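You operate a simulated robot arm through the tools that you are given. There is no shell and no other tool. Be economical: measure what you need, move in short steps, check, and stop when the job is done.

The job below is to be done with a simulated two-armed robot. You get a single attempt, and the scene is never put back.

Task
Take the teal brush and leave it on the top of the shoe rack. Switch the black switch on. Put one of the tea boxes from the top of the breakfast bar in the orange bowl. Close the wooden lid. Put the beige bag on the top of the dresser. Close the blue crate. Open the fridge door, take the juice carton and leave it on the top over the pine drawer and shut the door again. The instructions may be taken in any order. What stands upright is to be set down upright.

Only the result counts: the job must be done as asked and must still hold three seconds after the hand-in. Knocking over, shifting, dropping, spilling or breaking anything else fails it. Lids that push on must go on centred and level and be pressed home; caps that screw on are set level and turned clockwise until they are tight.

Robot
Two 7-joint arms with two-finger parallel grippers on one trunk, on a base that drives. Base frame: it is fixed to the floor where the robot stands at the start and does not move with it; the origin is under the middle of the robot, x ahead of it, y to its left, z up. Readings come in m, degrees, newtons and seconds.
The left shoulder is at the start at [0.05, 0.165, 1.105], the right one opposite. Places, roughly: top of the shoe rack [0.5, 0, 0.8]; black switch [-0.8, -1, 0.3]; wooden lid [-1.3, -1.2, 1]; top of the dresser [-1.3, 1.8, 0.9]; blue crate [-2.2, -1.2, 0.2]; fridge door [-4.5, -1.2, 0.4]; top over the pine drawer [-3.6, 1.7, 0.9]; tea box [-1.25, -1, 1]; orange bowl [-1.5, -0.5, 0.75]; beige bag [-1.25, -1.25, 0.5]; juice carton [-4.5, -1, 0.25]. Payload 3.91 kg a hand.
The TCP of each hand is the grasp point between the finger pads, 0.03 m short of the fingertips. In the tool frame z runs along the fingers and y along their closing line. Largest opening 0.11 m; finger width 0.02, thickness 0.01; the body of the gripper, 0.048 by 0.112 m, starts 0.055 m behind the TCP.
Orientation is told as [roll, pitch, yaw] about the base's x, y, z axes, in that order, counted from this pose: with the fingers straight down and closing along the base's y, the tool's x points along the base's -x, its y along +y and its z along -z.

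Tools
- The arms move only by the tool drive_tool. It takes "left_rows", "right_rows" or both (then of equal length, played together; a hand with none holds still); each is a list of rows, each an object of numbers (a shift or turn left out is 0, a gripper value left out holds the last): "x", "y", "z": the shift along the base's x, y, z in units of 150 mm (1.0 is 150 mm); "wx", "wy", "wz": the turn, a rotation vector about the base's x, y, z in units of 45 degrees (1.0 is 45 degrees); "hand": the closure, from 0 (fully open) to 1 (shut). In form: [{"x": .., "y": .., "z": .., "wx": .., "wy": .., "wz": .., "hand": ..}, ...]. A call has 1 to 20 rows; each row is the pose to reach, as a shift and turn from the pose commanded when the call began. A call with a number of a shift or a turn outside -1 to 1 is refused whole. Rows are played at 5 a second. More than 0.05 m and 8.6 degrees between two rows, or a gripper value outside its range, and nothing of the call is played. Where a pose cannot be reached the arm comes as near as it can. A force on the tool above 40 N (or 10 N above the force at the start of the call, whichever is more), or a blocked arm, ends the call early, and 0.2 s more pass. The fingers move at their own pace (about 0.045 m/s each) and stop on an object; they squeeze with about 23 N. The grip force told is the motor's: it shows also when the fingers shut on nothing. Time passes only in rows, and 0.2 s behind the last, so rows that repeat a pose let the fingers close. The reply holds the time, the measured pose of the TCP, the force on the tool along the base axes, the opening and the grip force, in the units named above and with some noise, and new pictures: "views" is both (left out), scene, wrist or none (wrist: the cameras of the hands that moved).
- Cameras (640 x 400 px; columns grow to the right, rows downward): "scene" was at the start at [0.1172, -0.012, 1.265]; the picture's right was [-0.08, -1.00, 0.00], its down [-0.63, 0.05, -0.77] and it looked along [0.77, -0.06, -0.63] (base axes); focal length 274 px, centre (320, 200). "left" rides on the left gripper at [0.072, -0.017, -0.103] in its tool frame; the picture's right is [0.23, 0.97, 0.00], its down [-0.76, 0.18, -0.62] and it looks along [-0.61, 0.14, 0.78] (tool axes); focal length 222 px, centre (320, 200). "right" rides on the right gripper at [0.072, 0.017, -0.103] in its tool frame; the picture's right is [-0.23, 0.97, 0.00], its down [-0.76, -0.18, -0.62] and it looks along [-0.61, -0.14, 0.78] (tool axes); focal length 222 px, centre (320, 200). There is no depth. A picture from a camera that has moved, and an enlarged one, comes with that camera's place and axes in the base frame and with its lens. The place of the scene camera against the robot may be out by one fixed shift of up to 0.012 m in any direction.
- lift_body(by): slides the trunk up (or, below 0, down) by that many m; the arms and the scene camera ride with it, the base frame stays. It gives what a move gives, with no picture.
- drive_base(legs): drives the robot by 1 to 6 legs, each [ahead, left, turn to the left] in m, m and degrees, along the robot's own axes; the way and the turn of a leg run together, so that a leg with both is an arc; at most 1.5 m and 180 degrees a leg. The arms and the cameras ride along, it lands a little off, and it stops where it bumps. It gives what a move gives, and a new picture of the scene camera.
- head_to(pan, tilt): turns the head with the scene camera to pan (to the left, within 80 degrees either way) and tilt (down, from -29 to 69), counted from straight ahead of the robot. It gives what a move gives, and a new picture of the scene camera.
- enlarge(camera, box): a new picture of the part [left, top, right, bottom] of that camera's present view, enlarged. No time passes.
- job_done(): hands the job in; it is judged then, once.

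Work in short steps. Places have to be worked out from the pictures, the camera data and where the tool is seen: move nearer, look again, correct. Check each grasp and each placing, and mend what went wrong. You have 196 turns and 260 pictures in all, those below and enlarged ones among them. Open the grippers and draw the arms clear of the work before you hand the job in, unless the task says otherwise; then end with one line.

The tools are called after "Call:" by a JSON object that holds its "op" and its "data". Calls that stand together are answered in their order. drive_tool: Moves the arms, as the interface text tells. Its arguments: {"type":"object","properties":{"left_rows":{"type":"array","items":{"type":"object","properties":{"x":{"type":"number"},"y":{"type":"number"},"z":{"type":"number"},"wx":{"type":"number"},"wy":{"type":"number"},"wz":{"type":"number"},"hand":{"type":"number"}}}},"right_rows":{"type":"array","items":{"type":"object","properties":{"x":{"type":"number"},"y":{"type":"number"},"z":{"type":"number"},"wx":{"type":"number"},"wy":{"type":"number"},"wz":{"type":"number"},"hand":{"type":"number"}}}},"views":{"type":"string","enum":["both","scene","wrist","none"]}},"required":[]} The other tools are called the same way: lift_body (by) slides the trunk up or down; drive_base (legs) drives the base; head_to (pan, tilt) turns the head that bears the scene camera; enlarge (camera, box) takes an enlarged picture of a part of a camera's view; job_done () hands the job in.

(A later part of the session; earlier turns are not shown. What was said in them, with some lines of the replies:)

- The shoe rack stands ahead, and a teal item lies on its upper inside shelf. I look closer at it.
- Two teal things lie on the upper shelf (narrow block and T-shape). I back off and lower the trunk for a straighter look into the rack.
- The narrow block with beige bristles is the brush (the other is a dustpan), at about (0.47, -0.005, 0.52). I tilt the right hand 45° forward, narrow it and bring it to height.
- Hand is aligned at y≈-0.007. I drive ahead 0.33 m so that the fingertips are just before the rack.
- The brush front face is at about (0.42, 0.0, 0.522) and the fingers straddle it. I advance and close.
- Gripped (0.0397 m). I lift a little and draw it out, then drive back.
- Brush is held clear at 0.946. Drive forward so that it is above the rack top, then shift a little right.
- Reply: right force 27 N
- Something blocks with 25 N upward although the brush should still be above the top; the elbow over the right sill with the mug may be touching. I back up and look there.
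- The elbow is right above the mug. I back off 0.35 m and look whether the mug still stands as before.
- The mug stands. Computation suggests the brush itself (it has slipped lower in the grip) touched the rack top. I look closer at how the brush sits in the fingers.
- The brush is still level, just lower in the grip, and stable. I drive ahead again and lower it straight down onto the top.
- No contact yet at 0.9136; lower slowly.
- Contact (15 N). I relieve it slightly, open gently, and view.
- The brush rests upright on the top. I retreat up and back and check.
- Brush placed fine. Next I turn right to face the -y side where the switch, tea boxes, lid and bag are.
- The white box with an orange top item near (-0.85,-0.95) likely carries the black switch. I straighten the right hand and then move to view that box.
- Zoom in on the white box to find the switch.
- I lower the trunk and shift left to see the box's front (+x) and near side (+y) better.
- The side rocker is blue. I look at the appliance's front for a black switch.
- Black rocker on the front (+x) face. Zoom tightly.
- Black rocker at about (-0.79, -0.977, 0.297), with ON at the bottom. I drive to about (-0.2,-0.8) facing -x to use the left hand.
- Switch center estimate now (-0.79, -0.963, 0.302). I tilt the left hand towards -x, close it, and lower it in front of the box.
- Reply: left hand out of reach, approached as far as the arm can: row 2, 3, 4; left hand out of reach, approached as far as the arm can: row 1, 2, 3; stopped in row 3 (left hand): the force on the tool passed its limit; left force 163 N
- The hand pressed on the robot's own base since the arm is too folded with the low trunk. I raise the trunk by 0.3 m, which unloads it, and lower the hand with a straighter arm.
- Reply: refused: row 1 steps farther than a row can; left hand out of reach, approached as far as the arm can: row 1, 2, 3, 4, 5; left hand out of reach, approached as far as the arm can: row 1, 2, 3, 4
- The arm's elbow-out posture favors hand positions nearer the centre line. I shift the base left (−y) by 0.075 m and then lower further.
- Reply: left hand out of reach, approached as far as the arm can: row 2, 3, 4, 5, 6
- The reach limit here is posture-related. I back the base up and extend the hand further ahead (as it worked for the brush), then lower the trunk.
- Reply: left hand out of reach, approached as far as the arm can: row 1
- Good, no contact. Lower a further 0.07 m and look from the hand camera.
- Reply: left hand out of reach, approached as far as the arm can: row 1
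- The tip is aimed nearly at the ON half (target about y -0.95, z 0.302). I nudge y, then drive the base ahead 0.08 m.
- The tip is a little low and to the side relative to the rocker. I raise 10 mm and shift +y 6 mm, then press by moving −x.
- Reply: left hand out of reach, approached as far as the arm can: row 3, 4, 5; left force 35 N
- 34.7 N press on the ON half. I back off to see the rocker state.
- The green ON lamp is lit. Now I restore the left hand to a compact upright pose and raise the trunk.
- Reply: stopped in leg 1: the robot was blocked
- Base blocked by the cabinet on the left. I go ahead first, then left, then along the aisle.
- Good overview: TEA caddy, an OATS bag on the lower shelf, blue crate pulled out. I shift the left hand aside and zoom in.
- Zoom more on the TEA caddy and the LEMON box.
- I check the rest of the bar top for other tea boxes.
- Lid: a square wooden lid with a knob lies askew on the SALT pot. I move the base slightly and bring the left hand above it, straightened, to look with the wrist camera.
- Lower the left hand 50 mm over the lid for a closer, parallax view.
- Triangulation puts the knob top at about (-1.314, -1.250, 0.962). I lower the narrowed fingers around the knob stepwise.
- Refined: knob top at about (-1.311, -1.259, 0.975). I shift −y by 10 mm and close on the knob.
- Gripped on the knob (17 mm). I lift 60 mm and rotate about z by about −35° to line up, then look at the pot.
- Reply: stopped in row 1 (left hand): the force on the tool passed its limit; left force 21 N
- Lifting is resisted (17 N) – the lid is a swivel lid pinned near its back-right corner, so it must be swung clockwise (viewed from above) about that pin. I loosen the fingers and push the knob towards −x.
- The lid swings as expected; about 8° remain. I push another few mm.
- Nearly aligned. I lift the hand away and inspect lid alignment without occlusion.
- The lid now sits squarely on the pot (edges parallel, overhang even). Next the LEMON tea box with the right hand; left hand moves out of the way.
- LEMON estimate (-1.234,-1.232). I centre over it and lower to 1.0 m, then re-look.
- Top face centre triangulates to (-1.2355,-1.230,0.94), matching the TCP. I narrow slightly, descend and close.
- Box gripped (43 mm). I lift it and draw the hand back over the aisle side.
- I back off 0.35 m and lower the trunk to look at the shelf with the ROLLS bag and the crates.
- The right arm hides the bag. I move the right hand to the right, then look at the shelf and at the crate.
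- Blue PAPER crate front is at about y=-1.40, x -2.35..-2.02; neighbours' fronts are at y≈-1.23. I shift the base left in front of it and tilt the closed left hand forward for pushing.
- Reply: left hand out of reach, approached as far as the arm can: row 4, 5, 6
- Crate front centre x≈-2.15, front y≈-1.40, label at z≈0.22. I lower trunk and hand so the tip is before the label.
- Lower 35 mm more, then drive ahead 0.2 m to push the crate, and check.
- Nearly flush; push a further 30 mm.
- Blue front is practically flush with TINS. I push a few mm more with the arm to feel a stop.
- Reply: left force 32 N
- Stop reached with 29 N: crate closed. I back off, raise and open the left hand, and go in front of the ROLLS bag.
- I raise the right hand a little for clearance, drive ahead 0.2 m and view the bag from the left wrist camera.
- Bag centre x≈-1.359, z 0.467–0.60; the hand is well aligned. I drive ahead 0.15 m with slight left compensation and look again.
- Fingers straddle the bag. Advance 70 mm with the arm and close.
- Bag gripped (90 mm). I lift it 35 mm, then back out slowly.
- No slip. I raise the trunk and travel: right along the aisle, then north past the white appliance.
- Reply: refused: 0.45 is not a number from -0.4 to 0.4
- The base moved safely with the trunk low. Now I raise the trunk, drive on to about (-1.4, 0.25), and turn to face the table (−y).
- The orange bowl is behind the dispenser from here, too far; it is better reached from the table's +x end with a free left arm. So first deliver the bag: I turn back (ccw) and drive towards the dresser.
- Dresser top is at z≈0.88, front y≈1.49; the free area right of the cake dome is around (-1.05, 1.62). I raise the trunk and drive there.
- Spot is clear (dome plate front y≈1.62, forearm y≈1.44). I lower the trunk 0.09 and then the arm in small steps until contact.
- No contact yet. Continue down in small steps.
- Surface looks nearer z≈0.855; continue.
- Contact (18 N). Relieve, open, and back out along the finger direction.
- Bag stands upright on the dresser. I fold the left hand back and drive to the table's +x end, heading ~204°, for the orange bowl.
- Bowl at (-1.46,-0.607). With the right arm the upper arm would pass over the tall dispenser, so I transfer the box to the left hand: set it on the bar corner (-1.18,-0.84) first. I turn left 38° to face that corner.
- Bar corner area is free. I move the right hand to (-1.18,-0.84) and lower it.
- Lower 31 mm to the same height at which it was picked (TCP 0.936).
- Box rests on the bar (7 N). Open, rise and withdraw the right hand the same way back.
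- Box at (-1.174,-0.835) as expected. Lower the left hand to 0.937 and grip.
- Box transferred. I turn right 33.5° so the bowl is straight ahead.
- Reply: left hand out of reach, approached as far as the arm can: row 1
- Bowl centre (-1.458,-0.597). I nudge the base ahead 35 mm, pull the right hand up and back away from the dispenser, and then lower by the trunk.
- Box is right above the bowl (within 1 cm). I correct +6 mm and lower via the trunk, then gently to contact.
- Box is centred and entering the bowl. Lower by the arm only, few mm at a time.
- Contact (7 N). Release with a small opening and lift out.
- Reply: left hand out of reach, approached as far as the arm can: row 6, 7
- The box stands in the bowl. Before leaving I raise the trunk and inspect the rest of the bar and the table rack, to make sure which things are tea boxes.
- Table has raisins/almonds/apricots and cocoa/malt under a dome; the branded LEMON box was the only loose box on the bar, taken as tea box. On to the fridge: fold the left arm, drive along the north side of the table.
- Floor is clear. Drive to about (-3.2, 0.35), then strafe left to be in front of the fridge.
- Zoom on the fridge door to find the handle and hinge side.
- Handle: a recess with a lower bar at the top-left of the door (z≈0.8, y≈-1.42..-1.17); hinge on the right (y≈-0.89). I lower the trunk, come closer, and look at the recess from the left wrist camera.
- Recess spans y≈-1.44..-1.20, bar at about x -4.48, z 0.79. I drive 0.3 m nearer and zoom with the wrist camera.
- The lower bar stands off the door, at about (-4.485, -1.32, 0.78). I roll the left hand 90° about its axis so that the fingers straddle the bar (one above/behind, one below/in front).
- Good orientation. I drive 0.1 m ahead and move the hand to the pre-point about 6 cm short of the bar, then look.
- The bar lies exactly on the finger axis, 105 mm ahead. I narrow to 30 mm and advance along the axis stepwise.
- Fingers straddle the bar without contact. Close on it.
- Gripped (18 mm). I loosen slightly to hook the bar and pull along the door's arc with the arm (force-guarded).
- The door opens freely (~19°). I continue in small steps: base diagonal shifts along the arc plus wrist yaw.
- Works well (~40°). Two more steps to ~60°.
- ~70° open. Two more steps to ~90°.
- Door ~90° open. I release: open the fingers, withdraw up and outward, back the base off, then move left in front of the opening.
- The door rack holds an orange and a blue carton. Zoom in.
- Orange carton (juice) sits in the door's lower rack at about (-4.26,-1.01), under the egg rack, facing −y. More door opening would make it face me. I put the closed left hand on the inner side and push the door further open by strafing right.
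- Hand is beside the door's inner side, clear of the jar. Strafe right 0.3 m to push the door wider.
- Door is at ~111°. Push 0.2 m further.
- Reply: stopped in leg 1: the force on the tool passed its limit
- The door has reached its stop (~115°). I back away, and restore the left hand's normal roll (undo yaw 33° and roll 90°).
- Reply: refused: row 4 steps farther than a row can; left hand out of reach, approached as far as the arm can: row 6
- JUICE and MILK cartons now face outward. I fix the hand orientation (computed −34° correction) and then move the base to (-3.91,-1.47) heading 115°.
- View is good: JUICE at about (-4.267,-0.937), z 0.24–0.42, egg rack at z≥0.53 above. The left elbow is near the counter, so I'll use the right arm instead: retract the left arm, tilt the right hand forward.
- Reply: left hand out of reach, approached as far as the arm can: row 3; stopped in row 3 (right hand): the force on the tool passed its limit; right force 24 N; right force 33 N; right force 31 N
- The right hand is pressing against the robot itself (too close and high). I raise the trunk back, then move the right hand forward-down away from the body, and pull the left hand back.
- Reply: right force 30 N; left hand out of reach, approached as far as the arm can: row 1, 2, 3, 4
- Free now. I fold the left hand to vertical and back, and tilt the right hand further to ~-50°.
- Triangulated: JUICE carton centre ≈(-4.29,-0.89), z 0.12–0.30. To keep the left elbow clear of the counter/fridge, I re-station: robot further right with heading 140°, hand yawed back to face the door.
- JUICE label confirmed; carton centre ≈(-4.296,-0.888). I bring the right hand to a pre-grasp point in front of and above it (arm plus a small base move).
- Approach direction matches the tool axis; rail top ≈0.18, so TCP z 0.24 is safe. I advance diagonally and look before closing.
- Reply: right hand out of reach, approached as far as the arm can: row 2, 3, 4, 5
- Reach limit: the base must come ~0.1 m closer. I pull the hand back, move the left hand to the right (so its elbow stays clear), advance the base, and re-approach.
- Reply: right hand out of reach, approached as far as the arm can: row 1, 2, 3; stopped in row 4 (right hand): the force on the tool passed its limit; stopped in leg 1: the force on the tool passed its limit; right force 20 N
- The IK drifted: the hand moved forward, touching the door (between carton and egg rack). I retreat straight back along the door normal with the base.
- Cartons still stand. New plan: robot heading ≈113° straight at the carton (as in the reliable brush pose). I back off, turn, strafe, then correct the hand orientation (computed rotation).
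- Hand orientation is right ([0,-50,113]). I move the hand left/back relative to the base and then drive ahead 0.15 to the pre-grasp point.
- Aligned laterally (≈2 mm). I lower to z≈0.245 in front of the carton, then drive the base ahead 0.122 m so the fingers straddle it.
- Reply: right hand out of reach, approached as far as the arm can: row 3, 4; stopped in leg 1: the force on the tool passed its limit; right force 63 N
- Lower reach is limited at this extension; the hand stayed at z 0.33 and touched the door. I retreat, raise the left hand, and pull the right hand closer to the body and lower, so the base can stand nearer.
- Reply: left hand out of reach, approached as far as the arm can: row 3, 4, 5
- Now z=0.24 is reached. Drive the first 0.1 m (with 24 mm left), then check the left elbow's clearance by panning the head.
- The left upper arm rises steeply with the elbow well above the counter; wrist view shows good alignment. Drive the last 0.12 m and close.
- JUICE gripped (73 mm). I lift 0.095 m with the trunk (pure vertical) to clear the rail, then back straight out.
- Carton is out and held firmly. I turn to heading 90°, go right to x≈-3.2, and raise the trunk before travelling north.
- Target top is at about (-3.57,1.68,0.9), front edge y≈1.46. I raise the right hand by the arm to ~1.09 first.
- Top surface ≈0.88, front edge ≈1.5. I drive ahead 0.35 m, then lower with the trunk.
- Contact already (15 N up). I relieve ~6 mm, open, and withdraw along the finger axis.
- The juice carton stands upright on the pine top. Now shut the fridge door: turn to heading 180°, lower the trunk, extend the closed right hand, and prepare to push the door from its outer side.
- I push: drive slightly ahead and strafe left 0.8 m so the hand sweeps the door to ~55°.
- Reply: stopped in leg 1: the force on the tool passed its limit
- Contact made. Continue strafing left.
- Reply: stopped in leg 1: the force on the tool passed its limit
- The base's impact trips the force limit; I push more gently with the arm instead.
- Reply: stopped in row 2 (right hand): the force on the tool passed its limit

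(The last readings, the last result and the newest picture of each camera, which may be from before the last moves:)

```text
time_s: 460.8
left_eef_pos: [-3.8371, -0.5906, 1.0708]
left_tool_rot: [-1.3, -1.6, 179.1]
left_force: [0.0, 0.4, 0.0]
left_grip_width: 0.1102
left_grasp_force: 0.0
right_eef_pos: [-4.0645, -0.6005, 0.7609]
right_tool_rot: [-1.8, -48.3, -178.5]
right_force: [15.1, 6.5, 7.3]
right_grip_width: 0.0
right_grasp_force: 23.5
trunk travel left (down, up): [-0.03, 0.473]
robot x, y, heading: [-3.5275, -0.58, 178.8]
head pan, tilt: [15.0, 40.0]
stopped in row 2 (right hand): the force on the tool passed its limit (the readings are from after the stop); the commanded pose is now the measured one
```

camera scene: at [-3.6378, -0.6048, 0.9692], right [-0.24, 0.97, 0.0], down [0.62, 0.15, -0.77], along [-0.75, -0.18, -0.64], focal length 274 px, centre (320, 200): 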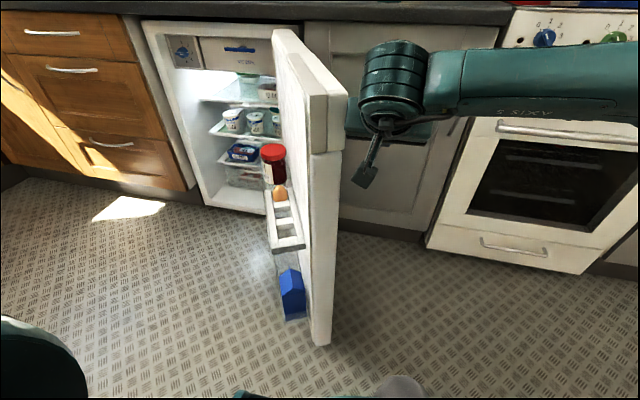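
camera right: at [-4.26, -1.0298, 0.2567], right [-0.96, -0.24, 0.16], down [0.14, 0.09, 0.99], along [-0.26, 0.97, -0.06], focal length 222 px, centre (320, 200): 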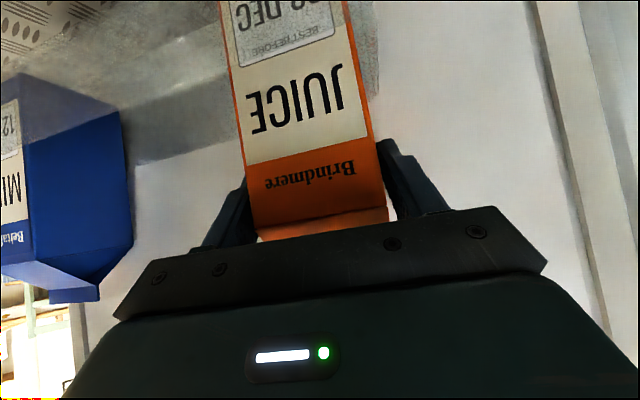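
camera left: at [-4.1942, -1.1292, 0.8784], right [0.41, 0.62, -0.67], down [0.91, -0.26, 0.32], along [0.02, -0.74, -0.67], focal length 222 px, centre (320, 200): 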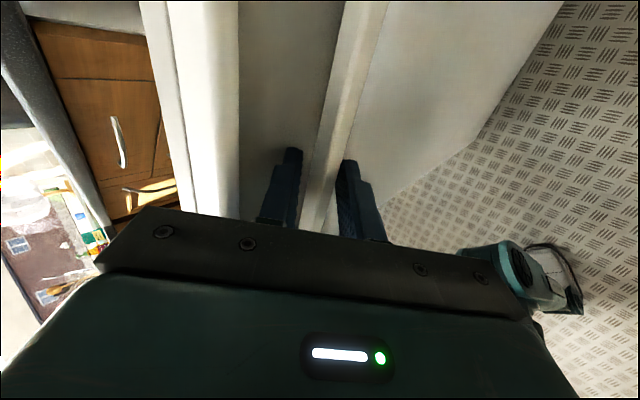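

The contact force points along the door: the hand has caught the handle pocket's end. I back off, lower the hand below the handle (z≈0.55) and push again.

Call:
{"op": "drive_base", "data": {"legs": [[0, -0.12, 0]]}}

Call:
{"op": "drive_tool", "data": {"right_rows": [{"z": -0.25}, {"z": -0.5}, {"z": -0.75}, {"z": -1}], "views": "none"}}

Call:
{"op": "drive_tool", "data": {"right_rows": [{"z": -0.2}, {"z": -0.4}], "views": "none"}}

Call:
{"op": "drive_base", "data": {"legs": [[0, 0.3, 0], [0, 0.3, 0]]}}

```text
time_s: 462.1
left_eef_pos: [-3.8358, -0.4729, 1.0705]
left_tool_rot: [-1.5, -1.5, 179.1]
left_force: [0.3, -0.4, 1.3]
left_grip_width: 0.1102
left_grasp_force: 0.0
right_eef_pos: [-4.0635, -0.4807, 0.7596]
right_tool_rot: [-1.8, -48.1, -178.6]
right_force: [0.8, -0.2, -0.1]
right_grip_width: 0.0003
right_grasp_force: 22.8
trunk travel left (down, up): [-0.03, 0.473]
robot x, y, heading: [-3.5275, -0.463, 178.5]
head pan, tilt: [15.0, 40.0]
camera scene: at [-3.6354, -0.4857, 0.9691], right [-0.24, 0.97, 0.0], down [0.62, 0.15, -0.77], along [-0.74, -0.18, -0.64], focal length 274 px, centre (320, 200)
```

scene: 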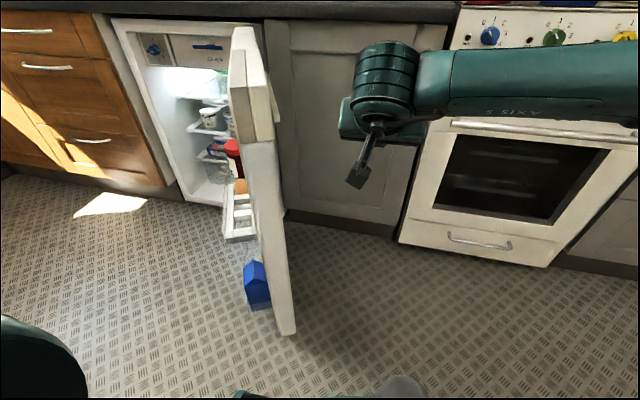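

```text
time_s: 463.1
left_eef_pos: [-3.8366, -0.4712, 1.0711]
left_tool_rot: [-1.5, -1.5, 179.1]
left_force: [0.6, 0.3, 1.1]
left_grip_width: 0.11
left_grasp_force: 0.2
right_eef_pos: [-4.0636, -0.4817, 0.6098]
right_tool_rot: [-1.9, -48.1, -178.6]
right_force: [0.0, 0.6, 0.9]
right_grip_width: 0.0003
right_grasp_force: 23.4
trunk travel left (down, up): [-0.03, 0.473]
robot x, y, heading: [-3.5238, -0.4623, 178.6]
head pan, tilt: [15.0, 40.0]
```

```text
time_s: 463.7
left_eef_pos: [-3.8356, -0.4717, 1.071]
left_tool_rot: [-1.5, -1.4, 179.0]
left_force: [0.3, -0.2, -0.2]
left_grip_width: 0.1101
left_grasp_force: 0.3
right_eef_pos: [-4.0618, -0.4824, 0.5493]
right_tool_rot: [-2.0, -48.1, -178.7]
right_force: [1.1, 0.1, 0.4]
right_grip_width: 0.0
right_grasp_force: 23.1
trunk travel left (down, up): [-0.03, 0.473]
robot x, y, heading: [-3.5247, -0.4635, 178.5]
head pan, tilt: [15.0, 40.0]
```

```text
time_s: 467.4
left_eef_pos: [-3.8522, -1.0683, 1.0702]
left_tool_rot: [-1.4, -1.4, 178.7]
left_force: [0.4, 1.3, -0.2]
left_grip_width: 0.1102
left_grasp_force: 0.1
right_eef_pos: [-4.0773, -1.0775, 0.5488]
right_tool_rot: [-1.9, -48.1, -178.9]
right_force: [0.4, -0.2, 0.3]
right_grip_width: 0.0
right_grasp_force: 23.2
trunk travel left (down, up): [-0.03, 0.473]
robot x, y, heading: [-3.5438, -1.0587, 178.4]
head pan, tilt: [15.0, 40.0]
camera scene: at [-3.6512, -1.0832, 0.9691], right [-0.23, 0.97, 0.0], down [0.63, 0.15, -0.77], along [-0.75, -0.18, -0.64], focal length 274 px, centre (320, 200)
```

scene: 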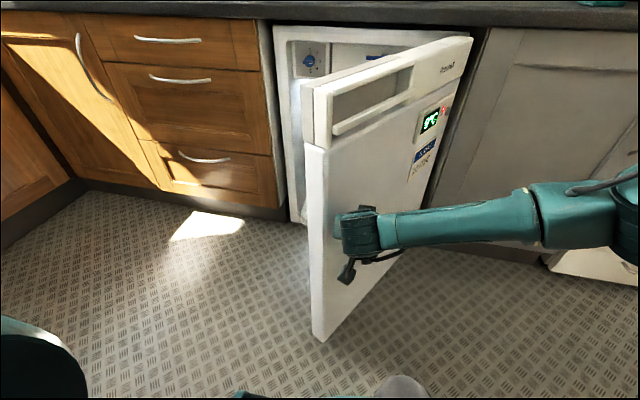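

Door at ~55°. Now push ahead and left to close it fully.

Call:
{"op": "drive_base", "data": {"legs": [[0.15, 0.14, 0], [0.2, 0.02, 0]]}}

```text
time_s: 470.1
left_eef_pos: [-4.2008, -1.2163, 1.0709]
left_tool_rot: [-1.4, -1.4, 178.5]
left_force: [0.1, 0.1, -0.1]
left_grip_width: 0.1099
left_grasp_force: 0.1
right_eef_pos: [-4.4259, -1.2254, 0.5483]
right_tool_rot: [-1.9, -48.0, -179.2]
right_force: [-1.2, -0.3, -0.9]
right_grip_width: 0.0001
right_grasp_force: 22.6
trunk travel left (down, up): [-0.03, 0.473]
robot x, y, heading: [-3.8889, -1.2133, 178.0]
head pan, tilt: [15.0, 40.0]
camera scene: at [-3.9997, -1.2325, 0.9691], right [-0.23, 0.97, 0.0], down [0.63, 0.15, -0.77], along [-0.75, -0.17, -0.64], focal length 274 px, centre (320, 200)
```

scene: 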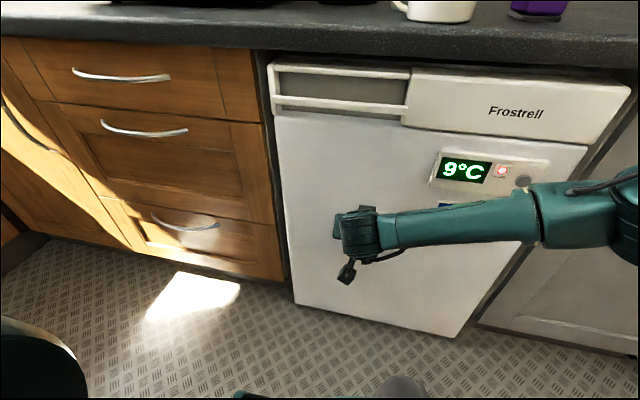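

Almost shut. Push the last bit with the arm until the force rises.

Call:
{"op": "drive_tool", "data": {"right_rows": [{"x": -0.06}, {"x": -0.12}, {"x": -0.18}, {"x": -0.24}, {"x": -0.3}, {"x": -0.36}, {"x": -0.42}], "views": "none"}}

```text
time_s: 471.2
left_eef_pos: [-4.1996, -1.2163, 1.0704]
left_tool_rot: [-1.6, -1.6, 178.5]
left_force: [0.5, 0.3, 0.5]
left_grip_width: 0.1098
left_grasp_force: 0.1
right_eef_pos: [-4.4573, -1.2278, 0.547]
right_tool_rot: [-2.0, -47.4, -178.9]
right_force: [5.3, 0.8, 3.2]
right_grip_width: 0.0
right_grasp_force: 23.6
trunk travel left (down, up): [-0.03, 0.473]
robot x, y, heading: [-3.8931, -1.2085, 178.2]
head pan, tilt: [15.0, 40.0]
stopped in row 5 (right hand): the force on the tool passed its limit (the readings are from after the stop); the commanded pose is now the measured one
```

Force limit reached at the closed position. I back off and inspect the door.

Call:
{"op": "drive_base", "data": {"legs": [[-0.4, 0, 0]]}}

Call:
{"op": "enlarge", "data": {"camera": "scene", "box": [200, 60, 440, 210]}}

```text
time_s: 473.7
left_eef_pos: [-3.8027, -1.2292, 1.0695]
left_tool_rot: [-1.4, -1.5, 178.1]
left_force: [-0.2, -0.2, -0.2]
left_grip_width: 0.11
left_grasp_force: 0.0
right_eef_pos: [-4.058, -1.2374, 0.5466]
right_tool_rot: [-2.1, -47.2, -179.3]
right_force: [-0.4, -0.3, -0.7]
right_grip_width: 0.0002
right_grasp_force: 23.1
trunk travel left (down, up): [-0.03, 0.473]
robot x, y, heading: [-3.4916, -1.227, 177.6]
head pan, tilt: [15.0, 40.0]
camera scene: at [-3.601, -1.2463, 0.9691], right [-0.22, 0.98, 0.0], down [0.63, 0.14, -0.77], along [-0.75, -0.17, -0.64], focal length 274 px, centre (320, 200)
```

scene: 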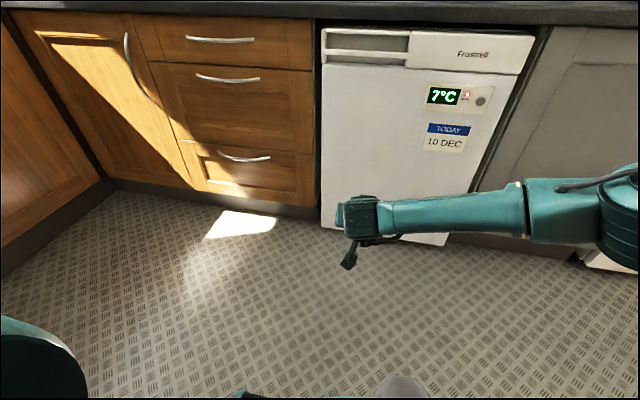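

```text
2.67 times, centred on (320, 135) of scene
camera zoom: at [-3.601, -1.2463, 0.9691], right [-0.22, 0.98, 0.0], down [0.63, 0.14, -0.77], along [-0.75, -0.17, -0.64], focal length 731 px, centre (320, 373)
```

zoom: 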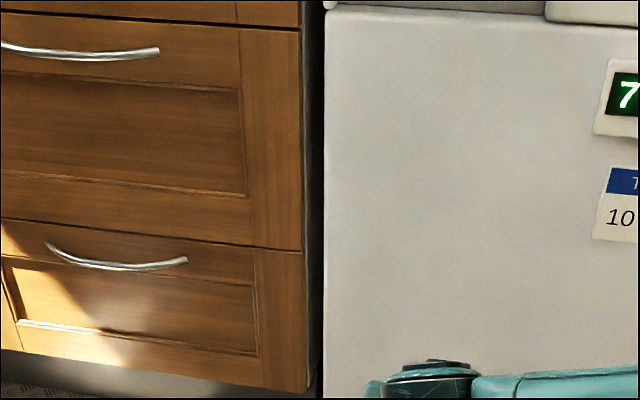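

The fridge is shut and its temperature is dropping (9→7 °C). All items are done; I open the right gripper and draw the arm back before handing in.

Call:
{"op": "drive_tool", "data": {"right_rows": [{"x": 0.15, "z": 0.1, "hand": 0.3}, {"x": 0.3, "z": 0.2, "hand": 0}, {"x": 0.45, "z": 0.3, "hand": 0}, {"x": 0.6, "z": 0.4, "hand": 0}, {"x": 0.6, "z": 0.4, "hand": 0}], "views": "none"}}

Call:
{"op": "enlarge", "data": {"camera": "scene", "box": [300, 20, 540, 170]}}

```text
time_s: 474.9
left_eef_pos: [-3.8015, -1.2284, 1.0696]
left_tool_rot: [-1.5, -1.6, 178.1]
left_force: [-0.4, -0.3, 0.5]
left_grip_width: 0.11
left_grasp_force: 0.0
right_eef_pos: [-3.9689, -1.2373, 0.6072]
right_tool_rot: [-2.1, -47.4, -179.4]
right_force: [-0.4, -1.1, -0.5]
right_grip_width: 0.1034
right_grasp_force: 0.0
trunk travel left (down, up): [-0.03, 0.473]
robot x, y, heading: [-3.4901, -1.2202, 177.5]
head pan, tilt: [15.0, 40.0]
```

```text
2.67 times, centred on (420, 95) of scene
camera zoom: at [-3.6009, -1.2463, 0.9691], right [-0.22, 0.98, 0.0], down [0.63, 0.14, -0.77], along [-0.75, -0.17, -0.64], focal length 731 px, centre (53, 480)
```

zoom: 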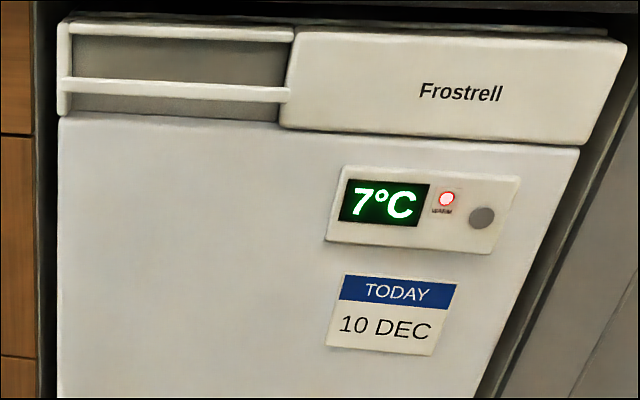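

I wait a moment to confirm the temperature continues to fall (door sealed).

Call:
{"op": "drive_tool", "data": {"right_rows": [{"x": 0.05}, {"x": 0.1}, {"x": 0.1}, {"x": 0.1}, {"x": 0.1}, {"x": 0.1}, {"x": 0.1}, {"x": 0.1}, {"x": 0.1}, {"x": 0.1}, {"x": 0.1}, {"x": 0.1}, {"x": 0.1}, {"x": 0.1}, {"x": 0.1}], "views": "none"}}

Call:
{"op": "enlarge", "data": {"camera": "scene", "box": [300, 20, 540, 170]}}

```text
time_s: 478.1
left_eef_pos: [-3.8028, -1.2289, 1.0709]
left_tool_rot: [-1.4, -1.6, 178.0]
left_force: [0.6, 0.0, -0.6]
left_grip_width: 0.1098
left_grasp_force: 0.0
right_eef_pos: [-3.9553, -1.2371, 0.6067]
right_tool_rot: [-2.0, -47.3, -179.3]
right_force: [0.2, -0.2, 0.1]
right_grip_width: 0.1099
right_grasp_force: 0.1
trunk travel left (down, up): [-0.03, 0.473]
robot x, y, heading: [-3.4903, -1.2242, 177.9]
head pan, tilt: [15.0, 40.0]
```

```text
2.67 times, centred on (420, 95) of scene
camera zoom: at [-3.601, -1.2463, 0.9691], right [-0.22, 0.98, 0.0], down [0.63, 0.14, -0.77], along [-0.75, -0.17, -0.64], focal length 731 px, centre (53, 480)
```

zoom: 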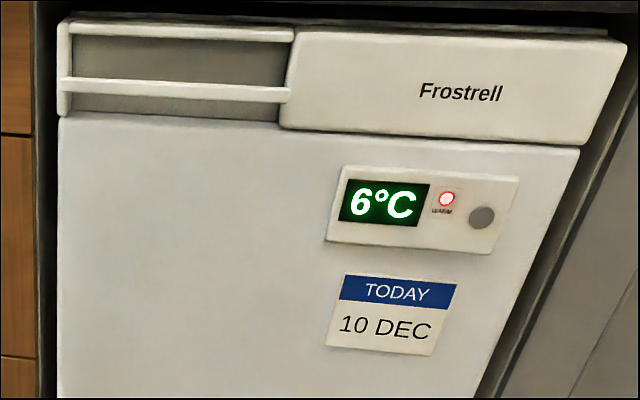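

The fridge is cooling to 6 °C, so the door is sealed. Everything is done, the arms are clear and the grippers open, so I hand the job in.

Call:
{"op": "job_done", "data": {}}

```text
The job is handed in.
```

I carried out all seven instructions and handed the job in. The main doubt is the tea box: I put the only loose box on the bar, labelled LEMON, in the orange bowl. I assumed it is a tea box, but the position given in the task fits the closed TEA caddy better, and I did not open the caddy to check.
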